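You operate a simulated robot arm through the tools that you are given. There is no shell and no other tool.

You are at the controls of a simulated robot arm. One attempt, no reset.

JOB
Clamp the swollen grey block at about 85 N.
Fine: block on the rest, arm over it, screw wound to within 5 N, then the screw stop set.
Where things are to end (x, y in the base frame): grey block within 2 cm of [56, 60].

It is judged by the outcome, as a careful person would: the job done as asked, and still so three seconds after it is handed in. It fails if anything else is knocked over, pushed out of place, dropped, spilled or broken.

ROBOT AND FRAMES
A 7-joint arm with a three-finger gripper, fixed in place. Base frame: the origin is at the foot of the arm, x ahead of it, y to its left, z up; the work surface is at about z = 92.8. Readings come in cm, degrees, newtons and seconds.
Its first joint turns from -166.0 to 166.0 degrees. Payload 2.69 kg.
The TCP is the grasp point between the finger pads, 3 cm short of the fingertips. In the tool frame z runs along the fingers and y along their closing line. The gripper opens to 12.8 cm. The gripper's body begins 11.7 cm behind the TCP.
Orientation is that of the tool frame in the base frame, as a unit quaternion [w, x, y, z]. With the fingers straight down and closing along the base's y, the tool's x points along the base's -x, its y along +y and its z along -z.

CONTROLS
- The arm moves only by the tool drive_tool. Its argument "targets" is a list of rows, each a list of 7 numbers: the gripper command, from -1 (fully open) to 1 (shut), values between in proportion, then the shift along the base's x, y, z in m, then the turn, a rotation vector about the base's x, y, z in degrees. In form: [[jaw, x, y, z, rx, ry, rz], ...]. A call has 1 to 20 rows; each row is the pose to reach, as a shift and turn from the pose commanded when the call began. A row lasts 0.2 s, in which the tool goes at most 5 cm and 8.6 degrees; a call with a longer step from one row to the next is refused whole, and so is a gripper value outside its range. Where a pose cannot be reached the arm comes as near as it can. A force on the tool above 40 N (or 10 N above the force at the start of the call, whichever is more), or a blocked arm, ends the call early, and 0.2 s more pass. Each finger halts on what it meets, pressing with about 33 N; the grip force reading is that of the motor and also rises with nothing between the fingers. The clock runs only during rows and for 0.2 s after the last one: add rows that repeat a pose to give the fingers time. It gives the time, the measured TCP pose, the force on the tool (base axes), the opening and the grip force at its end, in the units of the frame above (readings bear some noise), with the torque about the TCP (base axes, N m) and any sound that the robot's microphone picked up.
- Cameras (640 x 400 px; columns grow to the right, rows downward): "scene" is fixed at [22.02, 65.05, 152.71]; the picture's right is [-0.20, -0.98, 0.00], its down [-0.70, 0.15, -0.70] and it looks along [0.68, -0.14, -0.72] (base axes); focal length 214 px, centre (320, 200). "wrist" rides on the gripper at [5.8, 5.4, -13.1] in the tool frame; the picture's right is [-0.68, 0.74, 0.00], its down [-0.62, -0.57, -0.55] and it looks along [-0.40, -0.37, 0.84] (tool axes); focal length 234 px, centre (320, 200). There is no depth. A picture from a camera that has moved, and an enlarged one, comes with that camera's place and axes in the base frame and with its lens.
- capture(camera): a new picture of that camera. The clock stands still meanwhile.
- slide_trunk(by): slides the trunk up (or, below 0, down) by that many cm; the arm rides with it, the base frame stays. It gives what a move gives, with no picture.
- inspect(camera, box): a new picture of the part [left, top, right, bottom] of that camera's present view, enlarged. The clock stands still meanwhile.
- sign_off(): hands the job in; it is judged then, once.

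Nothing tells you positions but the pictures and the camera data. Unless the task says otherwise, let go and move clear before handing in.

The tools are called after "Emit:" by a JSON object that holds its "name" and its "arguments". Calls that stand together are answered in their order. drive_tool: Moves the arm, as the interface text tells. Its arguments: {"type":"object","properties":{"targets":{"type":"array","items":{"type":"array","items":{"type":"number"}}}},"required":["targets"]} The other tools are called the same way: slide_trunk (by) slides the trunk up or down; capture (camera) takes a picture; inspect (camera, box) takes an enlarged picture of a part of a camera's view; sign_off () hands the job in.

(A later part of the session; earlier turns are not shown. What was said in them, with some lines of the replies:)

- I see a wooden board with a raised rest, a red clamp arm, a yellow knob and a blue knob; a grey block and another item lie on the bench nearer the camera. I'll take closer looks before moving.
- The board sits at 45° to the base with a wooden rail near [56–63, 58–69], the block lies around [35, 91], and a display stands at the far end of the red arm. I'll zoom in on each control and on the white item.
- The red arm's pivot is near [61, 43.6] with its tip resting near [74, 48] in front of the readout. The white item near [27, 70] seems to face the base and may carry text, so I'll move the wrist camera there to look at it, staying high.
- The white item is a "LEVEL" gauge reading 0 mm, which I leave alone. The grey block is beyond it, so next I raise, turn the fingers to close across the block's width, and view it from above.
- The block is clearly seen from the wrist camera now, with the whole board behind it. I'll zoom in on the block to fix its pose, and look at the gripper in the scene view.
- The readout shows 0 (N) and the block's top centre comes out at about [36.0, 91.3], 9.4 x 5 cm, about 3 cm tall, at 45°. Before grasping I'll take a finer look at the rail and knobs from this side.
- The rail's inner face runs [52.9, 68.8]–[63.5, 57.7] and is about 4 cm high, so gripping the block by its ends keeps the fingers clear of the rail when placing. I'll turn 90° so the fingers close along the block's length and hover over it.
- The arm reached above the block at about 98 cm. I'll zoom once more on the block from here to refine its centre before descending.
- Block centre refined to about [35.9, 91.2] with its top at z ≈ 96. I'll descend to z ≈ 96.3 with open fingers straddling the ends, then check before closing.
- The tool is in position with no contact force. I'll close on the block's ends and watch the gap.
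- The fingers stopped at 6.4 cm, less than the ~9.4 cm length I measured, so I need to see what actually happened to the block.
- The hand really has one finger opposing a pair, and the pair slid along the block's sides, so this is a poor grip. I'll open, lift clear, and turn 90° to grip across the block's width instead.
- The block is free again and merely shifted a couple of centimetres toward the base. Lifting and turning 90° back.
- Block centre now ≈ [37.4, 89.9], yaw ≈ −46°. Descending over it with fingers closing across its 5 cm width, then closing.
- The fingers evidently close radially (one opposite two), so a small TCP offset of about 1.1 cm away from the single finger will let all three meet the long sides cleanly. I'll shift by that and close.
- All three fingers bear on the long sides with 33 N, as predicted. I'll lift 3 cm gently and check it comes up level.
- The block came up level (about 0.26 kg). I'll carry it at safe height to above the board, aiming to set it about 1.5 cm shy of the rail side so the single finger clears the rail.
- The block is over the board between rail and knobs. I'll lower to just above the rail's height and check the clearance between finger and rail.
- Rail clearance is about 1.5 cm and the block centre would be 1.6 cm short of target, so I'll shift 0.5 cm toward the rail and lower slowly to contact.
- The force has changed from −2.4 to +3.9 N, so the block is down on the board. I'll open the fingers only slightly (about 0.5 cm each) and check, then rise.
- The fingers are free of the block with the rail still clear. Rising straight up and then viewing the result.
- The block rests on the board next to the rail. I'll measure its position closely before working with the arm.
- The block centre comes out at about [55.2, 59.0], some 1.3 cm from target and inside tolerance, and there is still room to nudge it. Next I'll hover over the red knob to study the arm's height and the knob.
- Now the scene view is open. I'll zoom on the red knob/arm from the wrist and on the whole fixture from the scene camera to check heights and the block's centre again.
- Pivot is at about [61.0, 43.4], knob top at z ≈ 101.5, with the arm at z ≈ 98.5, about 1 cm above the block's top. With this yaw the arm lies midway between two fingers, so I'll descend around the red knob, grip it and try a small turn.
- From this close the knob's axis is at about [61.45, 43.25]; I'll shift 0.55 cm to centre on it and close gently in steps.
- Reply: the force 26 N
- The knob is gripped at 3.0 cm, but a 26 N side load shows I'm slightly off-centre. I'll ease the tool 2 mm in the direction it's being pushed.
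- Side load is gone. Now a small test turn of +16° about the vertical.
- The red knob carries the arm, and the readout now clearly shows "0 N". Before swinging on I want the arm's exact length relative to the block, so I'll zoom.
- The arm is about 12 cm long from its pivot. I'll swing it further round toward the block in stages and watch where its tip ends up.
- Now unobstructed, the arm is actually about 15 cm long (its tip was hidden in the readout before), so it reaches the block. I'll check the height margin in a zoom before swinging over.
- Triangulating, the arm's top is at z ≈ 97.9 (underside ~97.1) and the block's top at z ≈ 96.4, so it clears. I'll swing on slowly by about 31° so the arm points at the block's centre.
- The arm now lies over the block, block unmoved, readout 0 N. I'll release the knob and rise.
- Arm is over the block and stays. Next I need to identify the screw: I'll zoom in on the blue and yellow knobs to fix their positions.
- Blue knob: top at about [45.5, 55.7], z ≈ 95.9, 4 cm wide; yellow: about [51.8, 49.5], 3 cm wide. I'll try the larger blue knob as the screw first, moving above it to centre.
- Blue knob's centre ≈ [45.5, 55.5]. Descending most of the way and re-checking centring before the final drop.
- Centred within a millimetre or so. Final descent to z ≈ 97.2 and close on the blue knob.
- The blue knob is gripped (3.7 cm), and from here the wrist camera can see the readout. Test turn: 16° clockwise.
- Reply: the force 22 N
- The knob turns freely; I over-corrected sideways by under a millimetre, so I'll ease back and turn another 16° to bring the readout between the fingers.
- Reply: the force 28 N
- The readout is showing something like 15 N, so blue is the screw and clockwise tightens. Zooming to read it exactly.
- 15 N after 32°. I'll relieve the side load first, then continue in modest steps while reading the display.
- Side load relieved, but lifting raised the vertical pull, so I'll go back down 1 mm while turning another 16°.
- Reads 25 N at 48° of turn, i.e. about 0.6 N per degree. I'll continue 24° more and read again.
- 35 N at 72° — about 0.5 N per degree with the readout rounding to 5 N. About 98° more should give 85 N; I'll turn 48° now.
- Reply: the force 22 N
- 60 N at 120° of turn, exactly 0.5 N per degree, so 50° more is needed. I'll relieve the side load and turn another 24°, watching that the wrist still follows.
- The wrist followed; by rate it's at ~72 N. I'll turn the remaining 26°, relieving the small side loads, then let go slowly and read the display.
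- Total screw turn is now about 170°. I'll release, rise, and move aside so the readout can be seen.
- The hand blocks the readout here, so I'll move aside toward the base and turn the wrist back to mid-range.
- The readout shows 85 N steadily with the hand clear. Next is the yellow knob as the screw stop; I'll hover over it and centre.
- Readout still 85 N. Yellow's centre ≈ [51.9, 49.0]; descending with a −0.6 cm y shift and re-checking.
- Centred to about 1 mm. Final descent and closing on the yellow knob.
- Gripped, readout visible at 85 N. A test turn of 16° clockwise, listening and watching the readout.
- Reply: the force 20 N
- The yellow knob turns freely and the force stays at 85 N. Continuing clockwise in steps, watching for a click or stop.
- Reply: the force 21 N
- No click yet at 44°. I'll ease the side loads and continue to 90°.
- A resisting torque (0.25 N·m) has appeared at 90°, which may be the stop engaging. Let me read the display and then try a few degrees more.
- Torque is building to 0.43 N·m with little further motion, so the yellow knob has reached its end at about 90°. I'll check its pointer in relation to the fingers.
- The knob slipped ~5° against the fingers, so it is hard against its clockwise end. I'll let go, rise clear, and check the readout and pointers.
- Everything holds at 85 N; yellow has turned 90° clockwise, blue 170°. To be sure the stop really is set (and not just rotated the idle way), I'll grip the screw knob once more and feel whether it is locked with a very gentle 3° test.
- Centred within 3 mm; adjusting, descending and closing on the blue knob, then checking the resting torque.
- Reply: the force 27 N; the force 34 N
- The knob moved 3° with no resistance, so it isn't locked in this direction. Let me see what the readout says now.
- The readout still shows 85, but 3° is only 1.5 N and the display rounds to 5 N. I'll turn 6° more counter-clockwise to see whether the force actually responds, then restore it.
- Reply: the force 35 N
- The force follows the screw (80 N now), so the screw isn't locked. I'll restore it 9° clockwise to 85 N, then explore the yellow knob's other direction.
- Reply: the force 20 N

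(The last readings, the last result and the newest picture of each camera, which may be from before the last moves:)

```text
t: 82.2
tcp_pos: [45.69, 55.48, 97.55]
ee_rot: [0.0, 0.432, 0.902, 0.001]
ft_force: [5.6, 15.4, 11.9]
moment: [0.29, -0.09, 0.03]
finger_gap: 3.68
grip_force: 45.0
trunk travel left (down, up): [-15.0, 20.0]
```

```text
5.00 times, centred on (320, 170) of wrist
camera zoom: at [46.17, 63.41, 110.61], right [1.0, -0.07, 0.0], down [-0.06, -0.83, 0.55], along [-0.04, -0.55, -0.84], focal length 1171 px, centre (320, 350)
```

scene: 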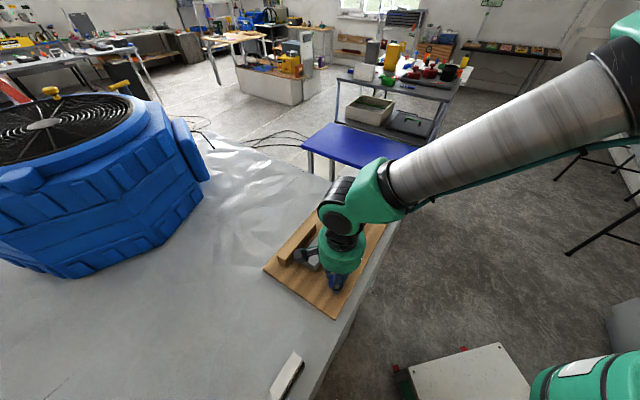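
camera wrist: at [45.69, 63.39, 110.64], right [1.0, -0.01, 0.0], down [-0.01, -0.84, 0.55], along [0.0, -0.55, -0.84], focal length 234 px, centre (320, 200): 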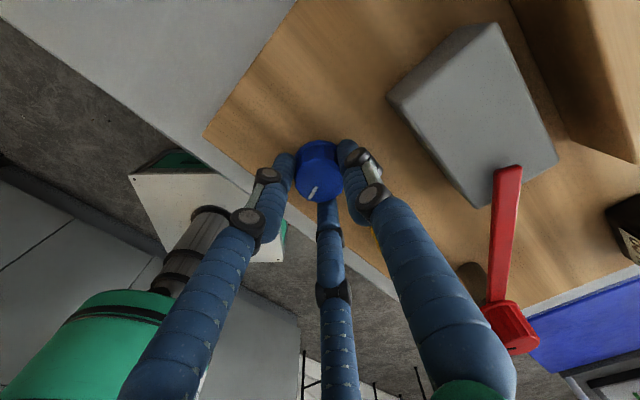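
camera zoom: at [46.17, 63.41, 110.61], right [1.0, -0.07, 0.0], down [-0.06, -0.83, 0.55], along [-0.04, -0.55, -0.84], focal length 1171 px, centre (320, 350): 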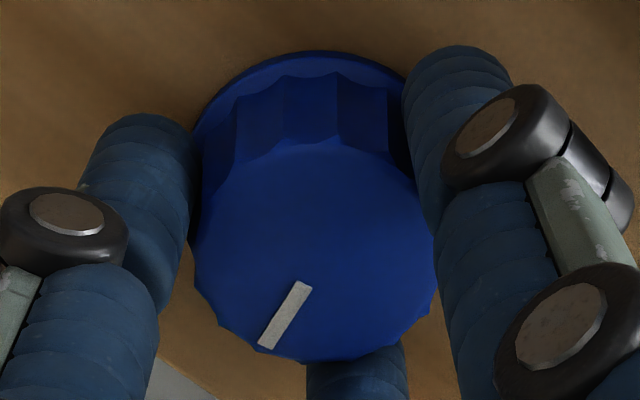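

Back to 85 N. Releasing blue, rising, and going over to yellow again.

Emit:
{"name": "drive_tool", "arguments": {"targets": [[0.5, 0, 0, 0, 0, 0, 0], [0.2, 0, 0, 0, 0, 0, 0], [0.1, 0, 0, 0, 0, 0, 0], [0.1, 0, 0, 0.03, 0, 0, 0], [0.1, 0, 0, 0.07, 0, 0, 0], [0.1, 0, 0, 0.1, 0, 0, 0], [0.1, 0.02, -0.02, 0.1, 0, 0, 0], [0.15, 0.045, -0.045, 0.1, 0, 0, 0], [0.2, 0.0635, -0.0635, 0.1, 0, 0, 0], [0.2, 0.0635, -0.0635, 0.07, 0, 0, 0], [0.2, 0.0635, -0.0635, 0.035, 0, 0, 0], [0.2, 0.0635, -0.0635, 0.035, 0, 0, 0]]}}

Emit:
{"name": "inspect", "arguments": {"camera": "wrist", "box": [250, 100, 400, 240]}}

Emit:
{"name": "capture", "arguments": {"camera": "wrist"}}

```text
t: 84.8
tcp_pos: [52.02, 49.44, 101.13]
ee_rot: [0.001, 0.432, 0.902, 0.0]
ft_force: [0.3, 0.7, -0.5]
moment: [-0.02, 0.01, 0.02]
finger_gap: 5.13
grip_force: 0.1
trunk travel left (down, up): [-15.0, 20.0]
```

```text
2.86 times, centred on (325, 170) of wrist
camera zoom: at [52.51, 57.27, 114.33], right [1.0, -0.07, 0.0], down [-0.05, -0.83, 0.55], along [-0.04, -0.55, -0.84], focal length 669 px, centre (306, 286)
```

zoom: 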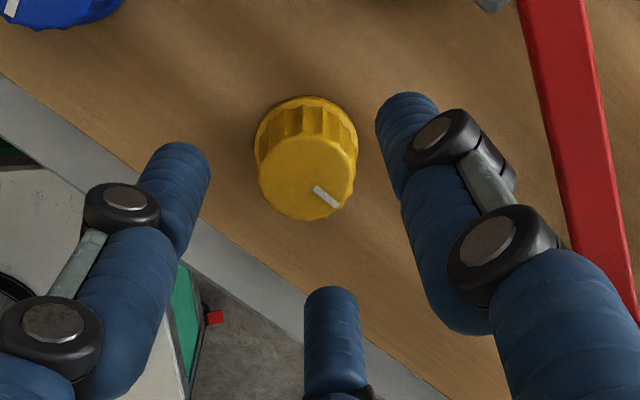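

```text
taken
camera wrist: at [52.51, 57.27, 114.33], right [1.0, -0.07, 0.0], down [-0.05, -0.83, 0.55], along [-0.04, -0.55, -0.84], focal length 234 px, centre (320, 200)
```

wrist: 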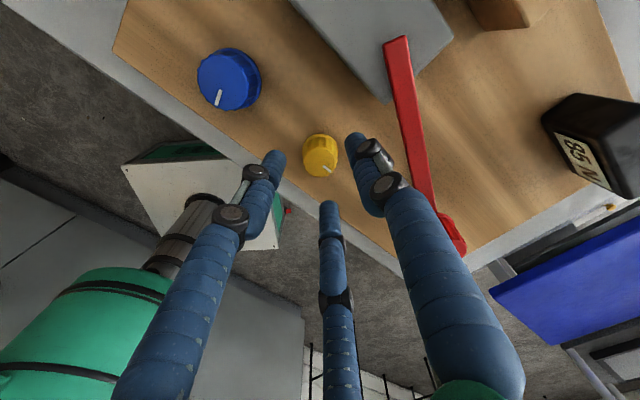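

Readout 85 N. Shifting 3 mm, descending and gripping yellow, then turning it counter-clockwise in steps to find its range.

Emit:
{"name": "drive_tool", "arguments": {"targets": [[0.2, 0, -0.003, -0.01, 0, 0, 0], [0.2, 0, -0.003, -0.03, 0, 0, 0], [0.2, 0, -0.003, -0.0385, 0, 0, 0], [0.2, 0, -0.003, -0.0385, 0, 0, 0], [0.5, 0, -0.003, -0.0385, 0, 0, 0], [0.8, 0, -0.003, -0.0385, 0, 0, 0], [1, 0, -0.003, -0.0385, 0, 0, 0], [1, 0, -0.003, -0.0385, 0, 0, 0]]}}

```text
t: 86.6
tcp_pos: [52.12, 49.1, 97.35]
ee_rot: [0.0, 0.432, 0.902, -0.001]
ft_force: [-0.4, 12.0, -3.5]
moment: [0.57, 0.04, 0.05]
finger_gap: 3.02
grip_force: 45.0
trunk travel left (down, up): [-15.0, 20.0]
```

Emit:
{"name": "drive_tool", "arguments": {"targets": [[1, 0, 0.0004, 0, 0, 0, 5], [1, 0, 0.0006, 0, 0, 0, 10], [1, 0, 0.0006, 0, 0, 0, 15], [1, 0, 0.0006, 0, 0, 0, 20], [1, 0, 0.0006, 0, 0, 0, 25], [1, 0, 0.0006, 0, 0, 0, 30], [1, 0, 0.0006, 0, 0, 0, 35], [1, 0, 0.0006, 0, 0, 0, 40], [1, 0, 0.0006, 0, 0, 0, 45], [1, 0, 0.0006, 0, 0, 0, 45]]}}

Emit:
{"name": "capture", "arguments": {"camera": "wrist"}}

```text
t: 88.8
tcp_pos: [52.09, 49.12, 97.14]
ee_rot: [-0.001, 0.054, 0.999, 0.0]
ft_force: [7.3, 27.0, -2.4]
moment: [0.78, -0.11, 0.01]
finger_gap: 2.91
grip_force: 45.0
trunk travel left (down, up): [-15.0, 20.0]
```

```text
taken
camera wrist: at [46.77, 55.05, 110.35], right [0.75, 0.66, 0.0], down [0.55, -0.63, 0.55], along [0.36, -0.41, -0.84], focal length 234 px, centre (320, 200)
```

wrist: 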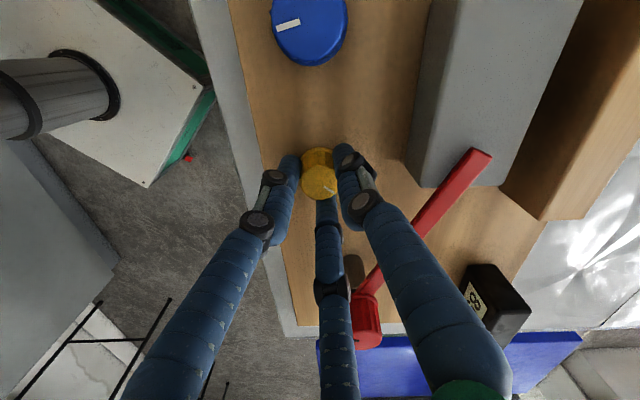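

Free for 45°. Continuing another 45° back to its original angle, watching for an end-stop there.

Emit:
{"name": "drive_tool", "arguments": {"targets": [[1, 0.0002, 0.0005, 0, 0, 0, 5], [1, 0.0003, 0.001, 0, 0, 0, 10], [1, 0.0003, 0.001, 0, 0, 0, 15], [1, 0.0003, 0.001, 0, 0, 0, 20], [1, 0.0003, 0.001, 0, 0, 0, 25], [1, 0.0003, 0.001, 0, 0, 0, 30], [1, 0.0003, 0.001, 0, 0, 0, 35], [1, 0.0003, 0.001, 0, 0, 0, 40], [1, 0.0003, 0.001, 0, 0, 0, 45], [1, 0.0003, 0.001, 0, 0, 0, 45]]}}

Emit:
{"name": "inspect", "arguments": {"camera": "wrist", "box": [280, 130, 360, 210]}}

Emit:
{"name": "capture", "arguments": {"camera": "wrist"}}

```text
t: 91.0
tcp_pos: [52.07, 49.07, 97.23]
ee_rot: [0.0, -0.332, 0.943, 0.001]
ft_force: [-7.5, 23.1, 6.3]
moment: [0.73, 0.36, -0.41]
finger_gap: 2.88
grip_force: 45.0
trunk travel left (down, up): [-15.0, 20.0]
```

```text
5.00 times, centred on (320, 170) of wrist
camera zoom: at [44.09, 49.67, 110.32], right [0.07, 1.0, 0.0], down [0.83, -0.05, 0.55], along [0.55, -0.04, -0.84], focal length 1171 px, centre (320, 350)
```

zoom: 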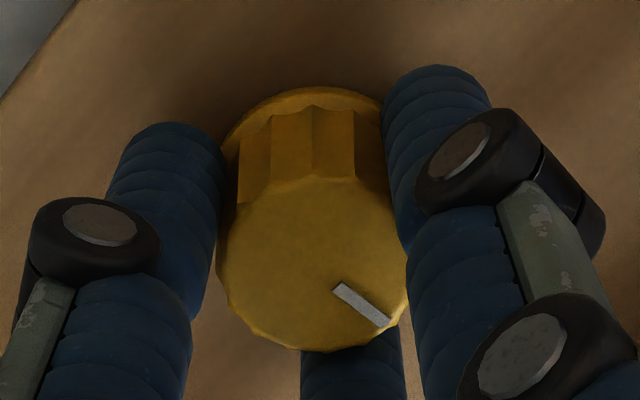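

```text
taken
camera wrist: at [44.09, 49.67, 110.32], right [0.07, 1.0, 0.0], down [0.83, -0.05, 0.55], along [0.55, -0.04, -0.84], focal length 234 px, centre (320, 200)
```

wrist: 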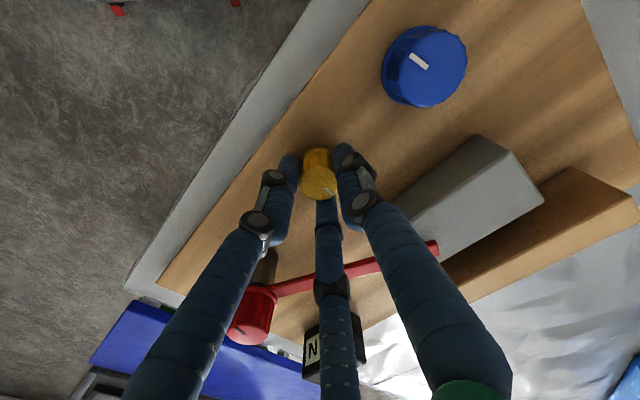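

It hits an end-stop at its original angle too, so yellow has just two ends: original (off) and 90° clockwise (set). With the screw at 85 N, I'll turn it fully clockwise again to set the stop last, as the job demands.

Emit:
{"name": "drive_tool", "arguments": {"targets": [[1, -0.0001, 0.0004, 0.0002, 0, 0, -5], [1, -0.0002, 0.0008, 0.0002, 0, 0, -10], [1, -0.0002, 0.0008, 0.0002, 0, 0, -15], [1, -0.0002, 0.0008, 0.0002, 0, 0, -20], [1, -0.0002, 0.0008, 0.0002, 0, 0, -25], [1, -0.0002, 0.0008, 0.0002, 0, 0, -30], [1, -0.0002, 0.0008, 0.0002, 0, 0, -35], [1, -0.0002, 0.0008, 0.0002, 0, 0, -40], [1, -0.0002, 0.0008, 0.0002, 0, 0, -44], [1, -0.0002, 0.0008, 0.0002, 0, 0, -44]]}}

```text
t: 93.2
tcp_pos: [52.03, 49.2, 97.22]
ee_rot: [-0.001, 0.046, 0.999, -0.001]
ft_force: [9.3, 4.6, -13.2]
moment: [0.11, -0.37, -0.01]
finger_gap: 2.91
grip_force: 44.9
trunk travel left (down, up): [-15.0, 20.0]
```

Halfway and free. Continuing to the clockwise end.

Emit:
{"name": "drive_tool", "arguments": {"targets": [[1, 0.0003, 0.0002, -0.0003, 0, 0, -5], [1, 0.0004, 0.0002, -0.0005, 0, 0, -10], [1, 0.0004, 0.0002, -0.0005, 0, 0, -15], [1, 0.0004, 0.0002, -0.0005, 0, 0, -20], [1, 0.0004, 0.0002, -0.0005, 0, 0, -25], [1, 0.0004, 0.0002, -0.0005, 0, 0, -30], [1, 0.0004, 0.0002, -0.0005, 0, 0, -35], [1, 0.0004, 0.0002, -0.0005, 0, 0, -40], [1, 0.0004, 0.0002, -0.0005, 0, 0, -44], [1, 0.0004, 0.0002, -0.0005, 0, 0, -47], [1, 0.0004, 0.0002, -0.0005, 0, 0, -47]]}}

Emit:
{"name": "capture", "arguments": {"camera": "wrist"}}

```text
t: 95.6
tcp_pos: [51.99, 49.15, 97.23]
ee_rot: [-0.001, 0.44, 0.898, 0.0]
ft_force: [-2.9, -10.7, 7.9]
moment: [-0.44, 0.06, 0.4]
finger_gap: 2.9
grip_force: 44.4
trunk travel left (down, up): [-15.0, 20.0]
```

```text
taken
camera wrist: at [52.66, 57.03, 110.32], right [1.0, -0.08, 0.0], down [-0.07, -0.83, 0.55], along [-0.05, -0.55, -0.84], focal length 234 px, centre (320, 200)
```

wrist: 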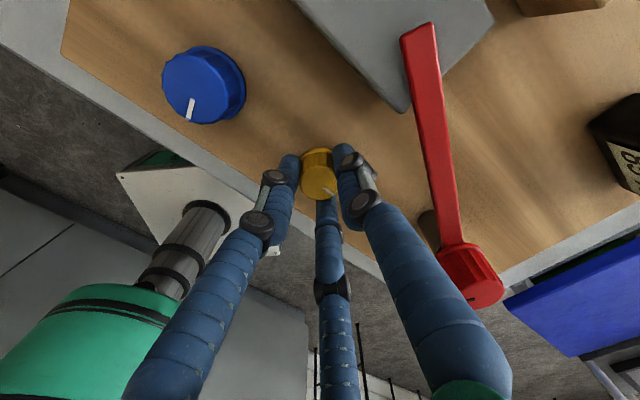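

The yellow knob is firmly against its clockwise end (0.40 N·m). Releasing, rising straight up and moving clear, then checking the final state.

Emit:
{"name": "drive_tool", "arguments": {"targets": [[0.7, 0, 0, 0, 0, 0, 0], [0.4, 0, 0, 0, 0, 0, 0], [0.2, 0, 0, 0, 0, 0, 0], [0.2, 0, 0, 0.03, 0, 0, 0], [0.2, 0, 0, 0.07, 0, 0, 0], [0.2, 0, 0, 0.11, 0, 0, 0], [0.2, 0, 0, 0.14, 0, 0, 0], [0.2, -0.03, -0.03, 0.17, 0, 0, 0], [0.2, -0.06, -0.06, 0.19, 0, 0, 0], [0.2, -0.08, -0.1, 0.2, 0, 0, 0], [0.2, -0.08, -0.14, 0.2, 0, 0, 0], [0.2, -0.08, -0.14, 0.2, 0, 0, 0]]}}

Emit:
{"name": "inspect", "arguments": {"camera": "scene", "box": [260, 170, 400, 310]}}

Emit:
{"name": "inspect", "arguments": {"camera": "scene", "box": [318, 182, 354, 217]}}

Emit:
{"name": "inspect", "arguments": {"camera": "scene", "box": [320, 235, 370, 295]}}

Emit:
{"name": "inspect", "arguments": {"camera": "scene", "box": [295, 215, 355, 275]}}

```text
refused: row 8 steps farther than a row can; nothing moved
```

```text
2.86 times, centred on (330, 240) of scene
camera zoom: at [22.02, 65.05, 152.71], right [-0.2, -0.98, 0.0], down [-0.7, 0.15, -0.7], along [0.68, -0.14, -0.72], focal length 613 px, centre (291, 86)
```

zoom: 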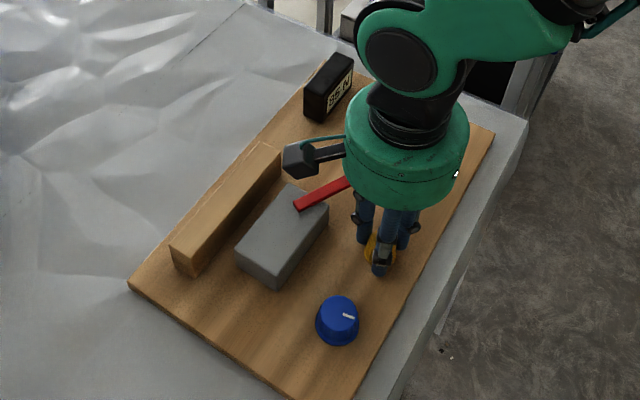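

```text
11.43 times, centred on (336, 200) of scene
camera zoom: at [22.02, 65.05, 152.71], right [-0.2, -0.98, 0.0], down [-0.7, 0.15, -0.7], along [0.68, -0.14, -0.72], focal length 2451 px, centre (137, 206)
```

zoom: 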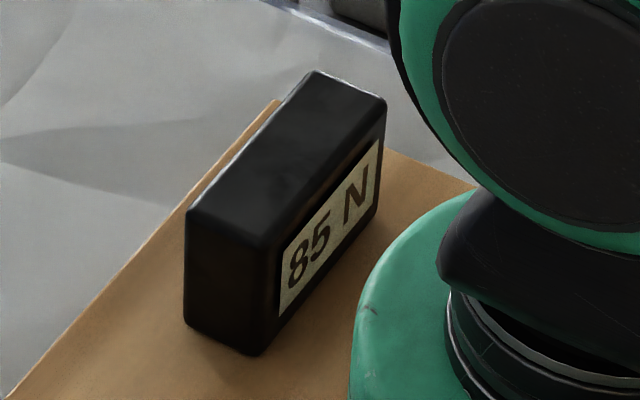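

```text
6.67 times, centred on (345, 265) of scene
camera zoom: at [22.02, 65.05, 152.71], right [-0.2, -0.98, 0.0], down [-0.7, 0.15, -0.7], along [0.68, -0.14, -0.72], focal length 1430 px, centre (153, -233)
```

zoom: 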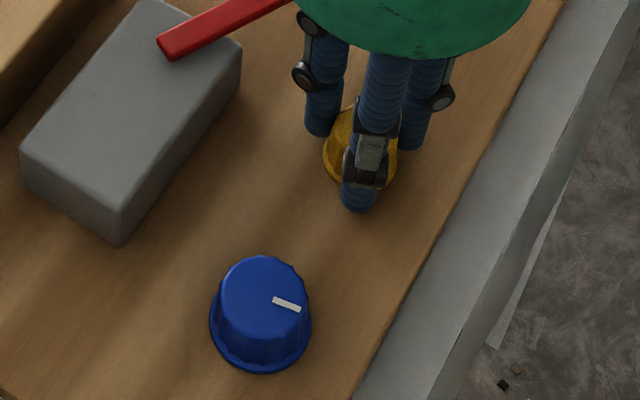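

```text
6.67 times, centred on (325, 245) of scene
camera zoom: at [22.02, 65.05, 152.71], right [-0.2, -0.98, 0.0], down [-0.7, 0.15, -0.7], along [0.68, -0.14, -0.72], focal length 1430 px, centre (287, -100)
```

zoom: 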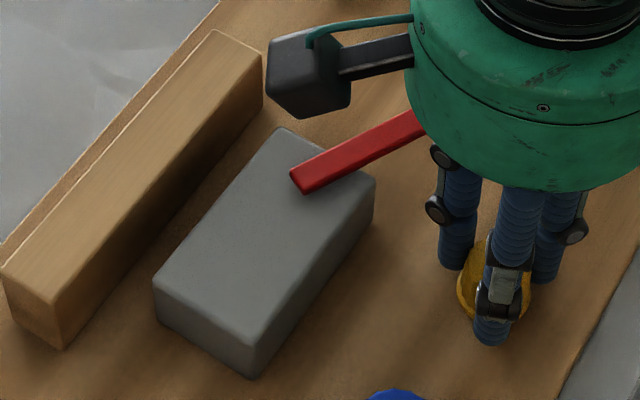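

That call was refused because one step was too long; nothing moved and everything is still in place at 85 N. I'll repeat the release and retreat with shorter steps.

Emit:
{"name": "drive_tool", "arguments": {"targets": [[0.7, 0, 0, 0, 0, 0, 0], [0.4, 0, 0, 0, 0, 0, 0], [0.2, 0, 0, 0, 0, 0, 0], [0.2, 0, 0, 0.03, 0, 0, 0], [0.2, 0, 0, 0.06, 0, 0, 0], [0.2, 0, 0, 0.1, 0, 0, 0], [0.2, 0, 0, 0.14, 0, 0, 0], [0.2, -0.02, -0.025, 0.16, 0, 0, 0], [0.2, -0.04, -0.055, 0.18, 0, 0, 0], [0.2, -0.06, -0.085, 0.19, 0, 0, 0], [0.2, -0.07, -0.115, 0.2, 0, 0, 0], [0.2, -0.08, -0.145, 0.2, 0, 0, 0], [0.2, -0.08, -0.145, 0.2, 0, 0, 0]]}}

Emit:
{"name": "inspect", "arguments": {"camera": "scene", "box": [260, 170, 400, 310]}}

Emit:
{"name": "inspect", "arguments": {"camera": "scene", "box": [318, 182, 354, 217]}}

Emit:
{"name": "inspect", "arguments": {"camera": "scene", "box": [320, 235, 370, 295]}}

Emit:
{"name": "inspect", "arguments": {"camera": "scene", "box": [295, 215, 355, 275]}}

Emit:
{"name": "capture", "arguments": {"camera": "scene"}}

```text
t: 98.4
tcp_pos: [44.03, 34.55, 117.29]
ee_rot: [0.0, 0.439, 0.898, 0.0]
ft_force: [-0.7, -0.1, 0.8]
moment: [0.07, -0.04, 0.01]
finger_gap: 5.1
grip_force: 0.1
trunk travel left (down, up): [-15.0, 20.0]
```

```text
2.86 times, centred on (330, 240) of scene
camera zoom: at [22.02, 65.05, 152.71], right [-0.2, -0.98, 0.0], down [-0.7, 0.15, -0.7], along [0.68, -0.14, -0.72], focal length 613 px, centre (291, 86)
```

zoom: 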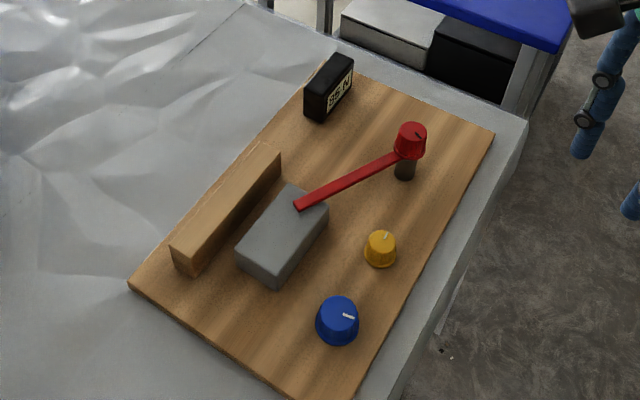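

```text
11.43 times, centred on (336, 200) of scene
camera zoom: at [22.02, 65.05, 152.71], right [-0.2, -0.98, 0.0], down [-0.7, 0.15, -0.7], along [0.68, -0.14, -0.72], focal length 2451 px, centre (137, 206)
```

zoom: 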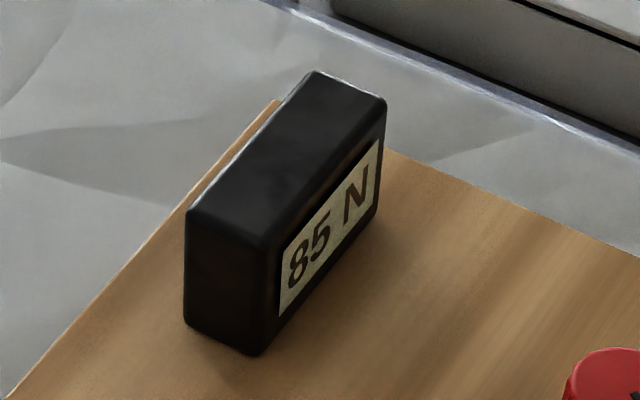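

```text
6.67 times, centred on (345, 265) of scene
camera zoom: at [22.02, 65.05, 152.71], right [-0.2, -0.98, 0.0], down [-0.7, 0.15, -0.7], along [0.68, -0.14, -0.72], focal length 1430 px, centre (153, -233)
```

zoom: 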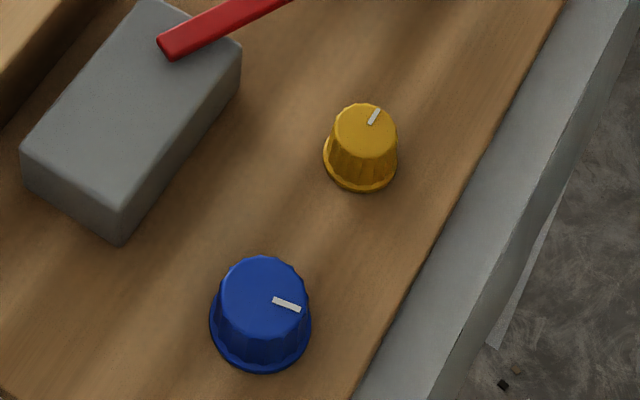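

```text
6.67 times, centred on (325, 245) of scene
camera zoom: at [22.02, 65.05, 152.71], right [-0.2, -0.98, 0.0], down [-0.7, 0.15, -0.7], along [0.68, -0.14, -0.72], focal length 1430 px, centre (287, -100)
```

zoom: 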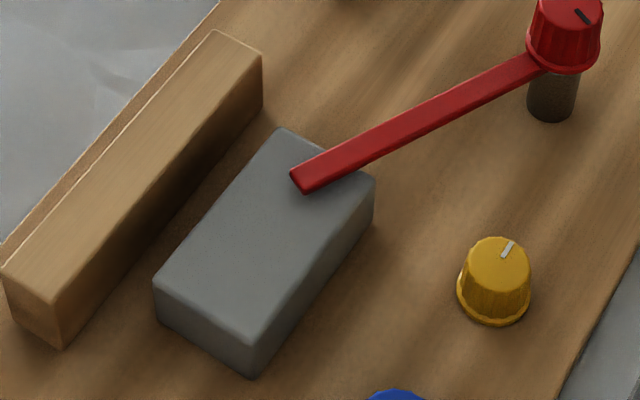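

```text
taken
```

scene: 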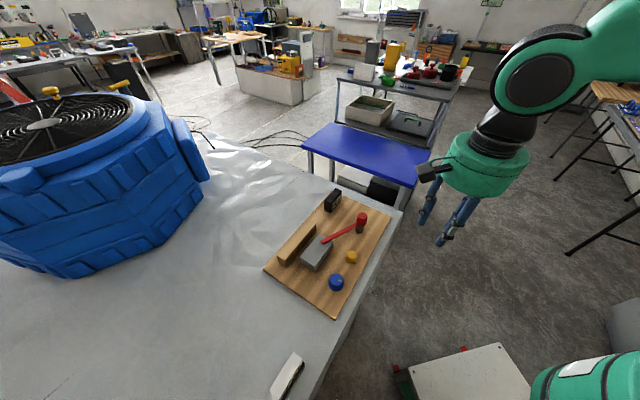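

Final check: the readout holds 85 N. The block is centred at about [55.2, 59.2], roughly 1.1 cm from target, with the arm over it. The yellow stop is at its clockwise end, nothing else has moved, and the hand is clear, so I'm handing the job in.

Emit:
{"name": "sign_off", "arguments": {}}

```text
The job is handed in.
```

The grey block is clamped and the readout shows 85 N. The display appears to move in 5 N steps; the screw's turn angle also works out to about 85 N.

- **Block:** it rests on the board beside the rail, centred at about [55.2, 59.2]. That is roughly 1.1 cm from the [56, 60] target, by camera measurement.
- **Arm:** it is swung over the block. The force responded as soon as the screw was wound, so it is pressing on the block.
- **Screw:** the blue knob is wound about 170° clockwise, and the reading stayed at 85 N each time I let go.
- **Screw stop:** the yellow knob is turned 90° clockwise to its end, as the last step.

**Stop not confirmed:** no part of the fixture is labelled, so I took yellow to be the stop. It has only two end positions and began at the other one. With it at its clockwise end, I could still turn the screw by hand: backing it off 9° dropped the reading to 80 N. I wound the screw back to 85 N, then turned yellow off and on again so that it was set last. I never saw it physically lock the screw.

The first grip on the block slid it about 2 cm along the bench before I re-gripped it. Nothing else was moved or knocked, and the hand was clear when I handed in.
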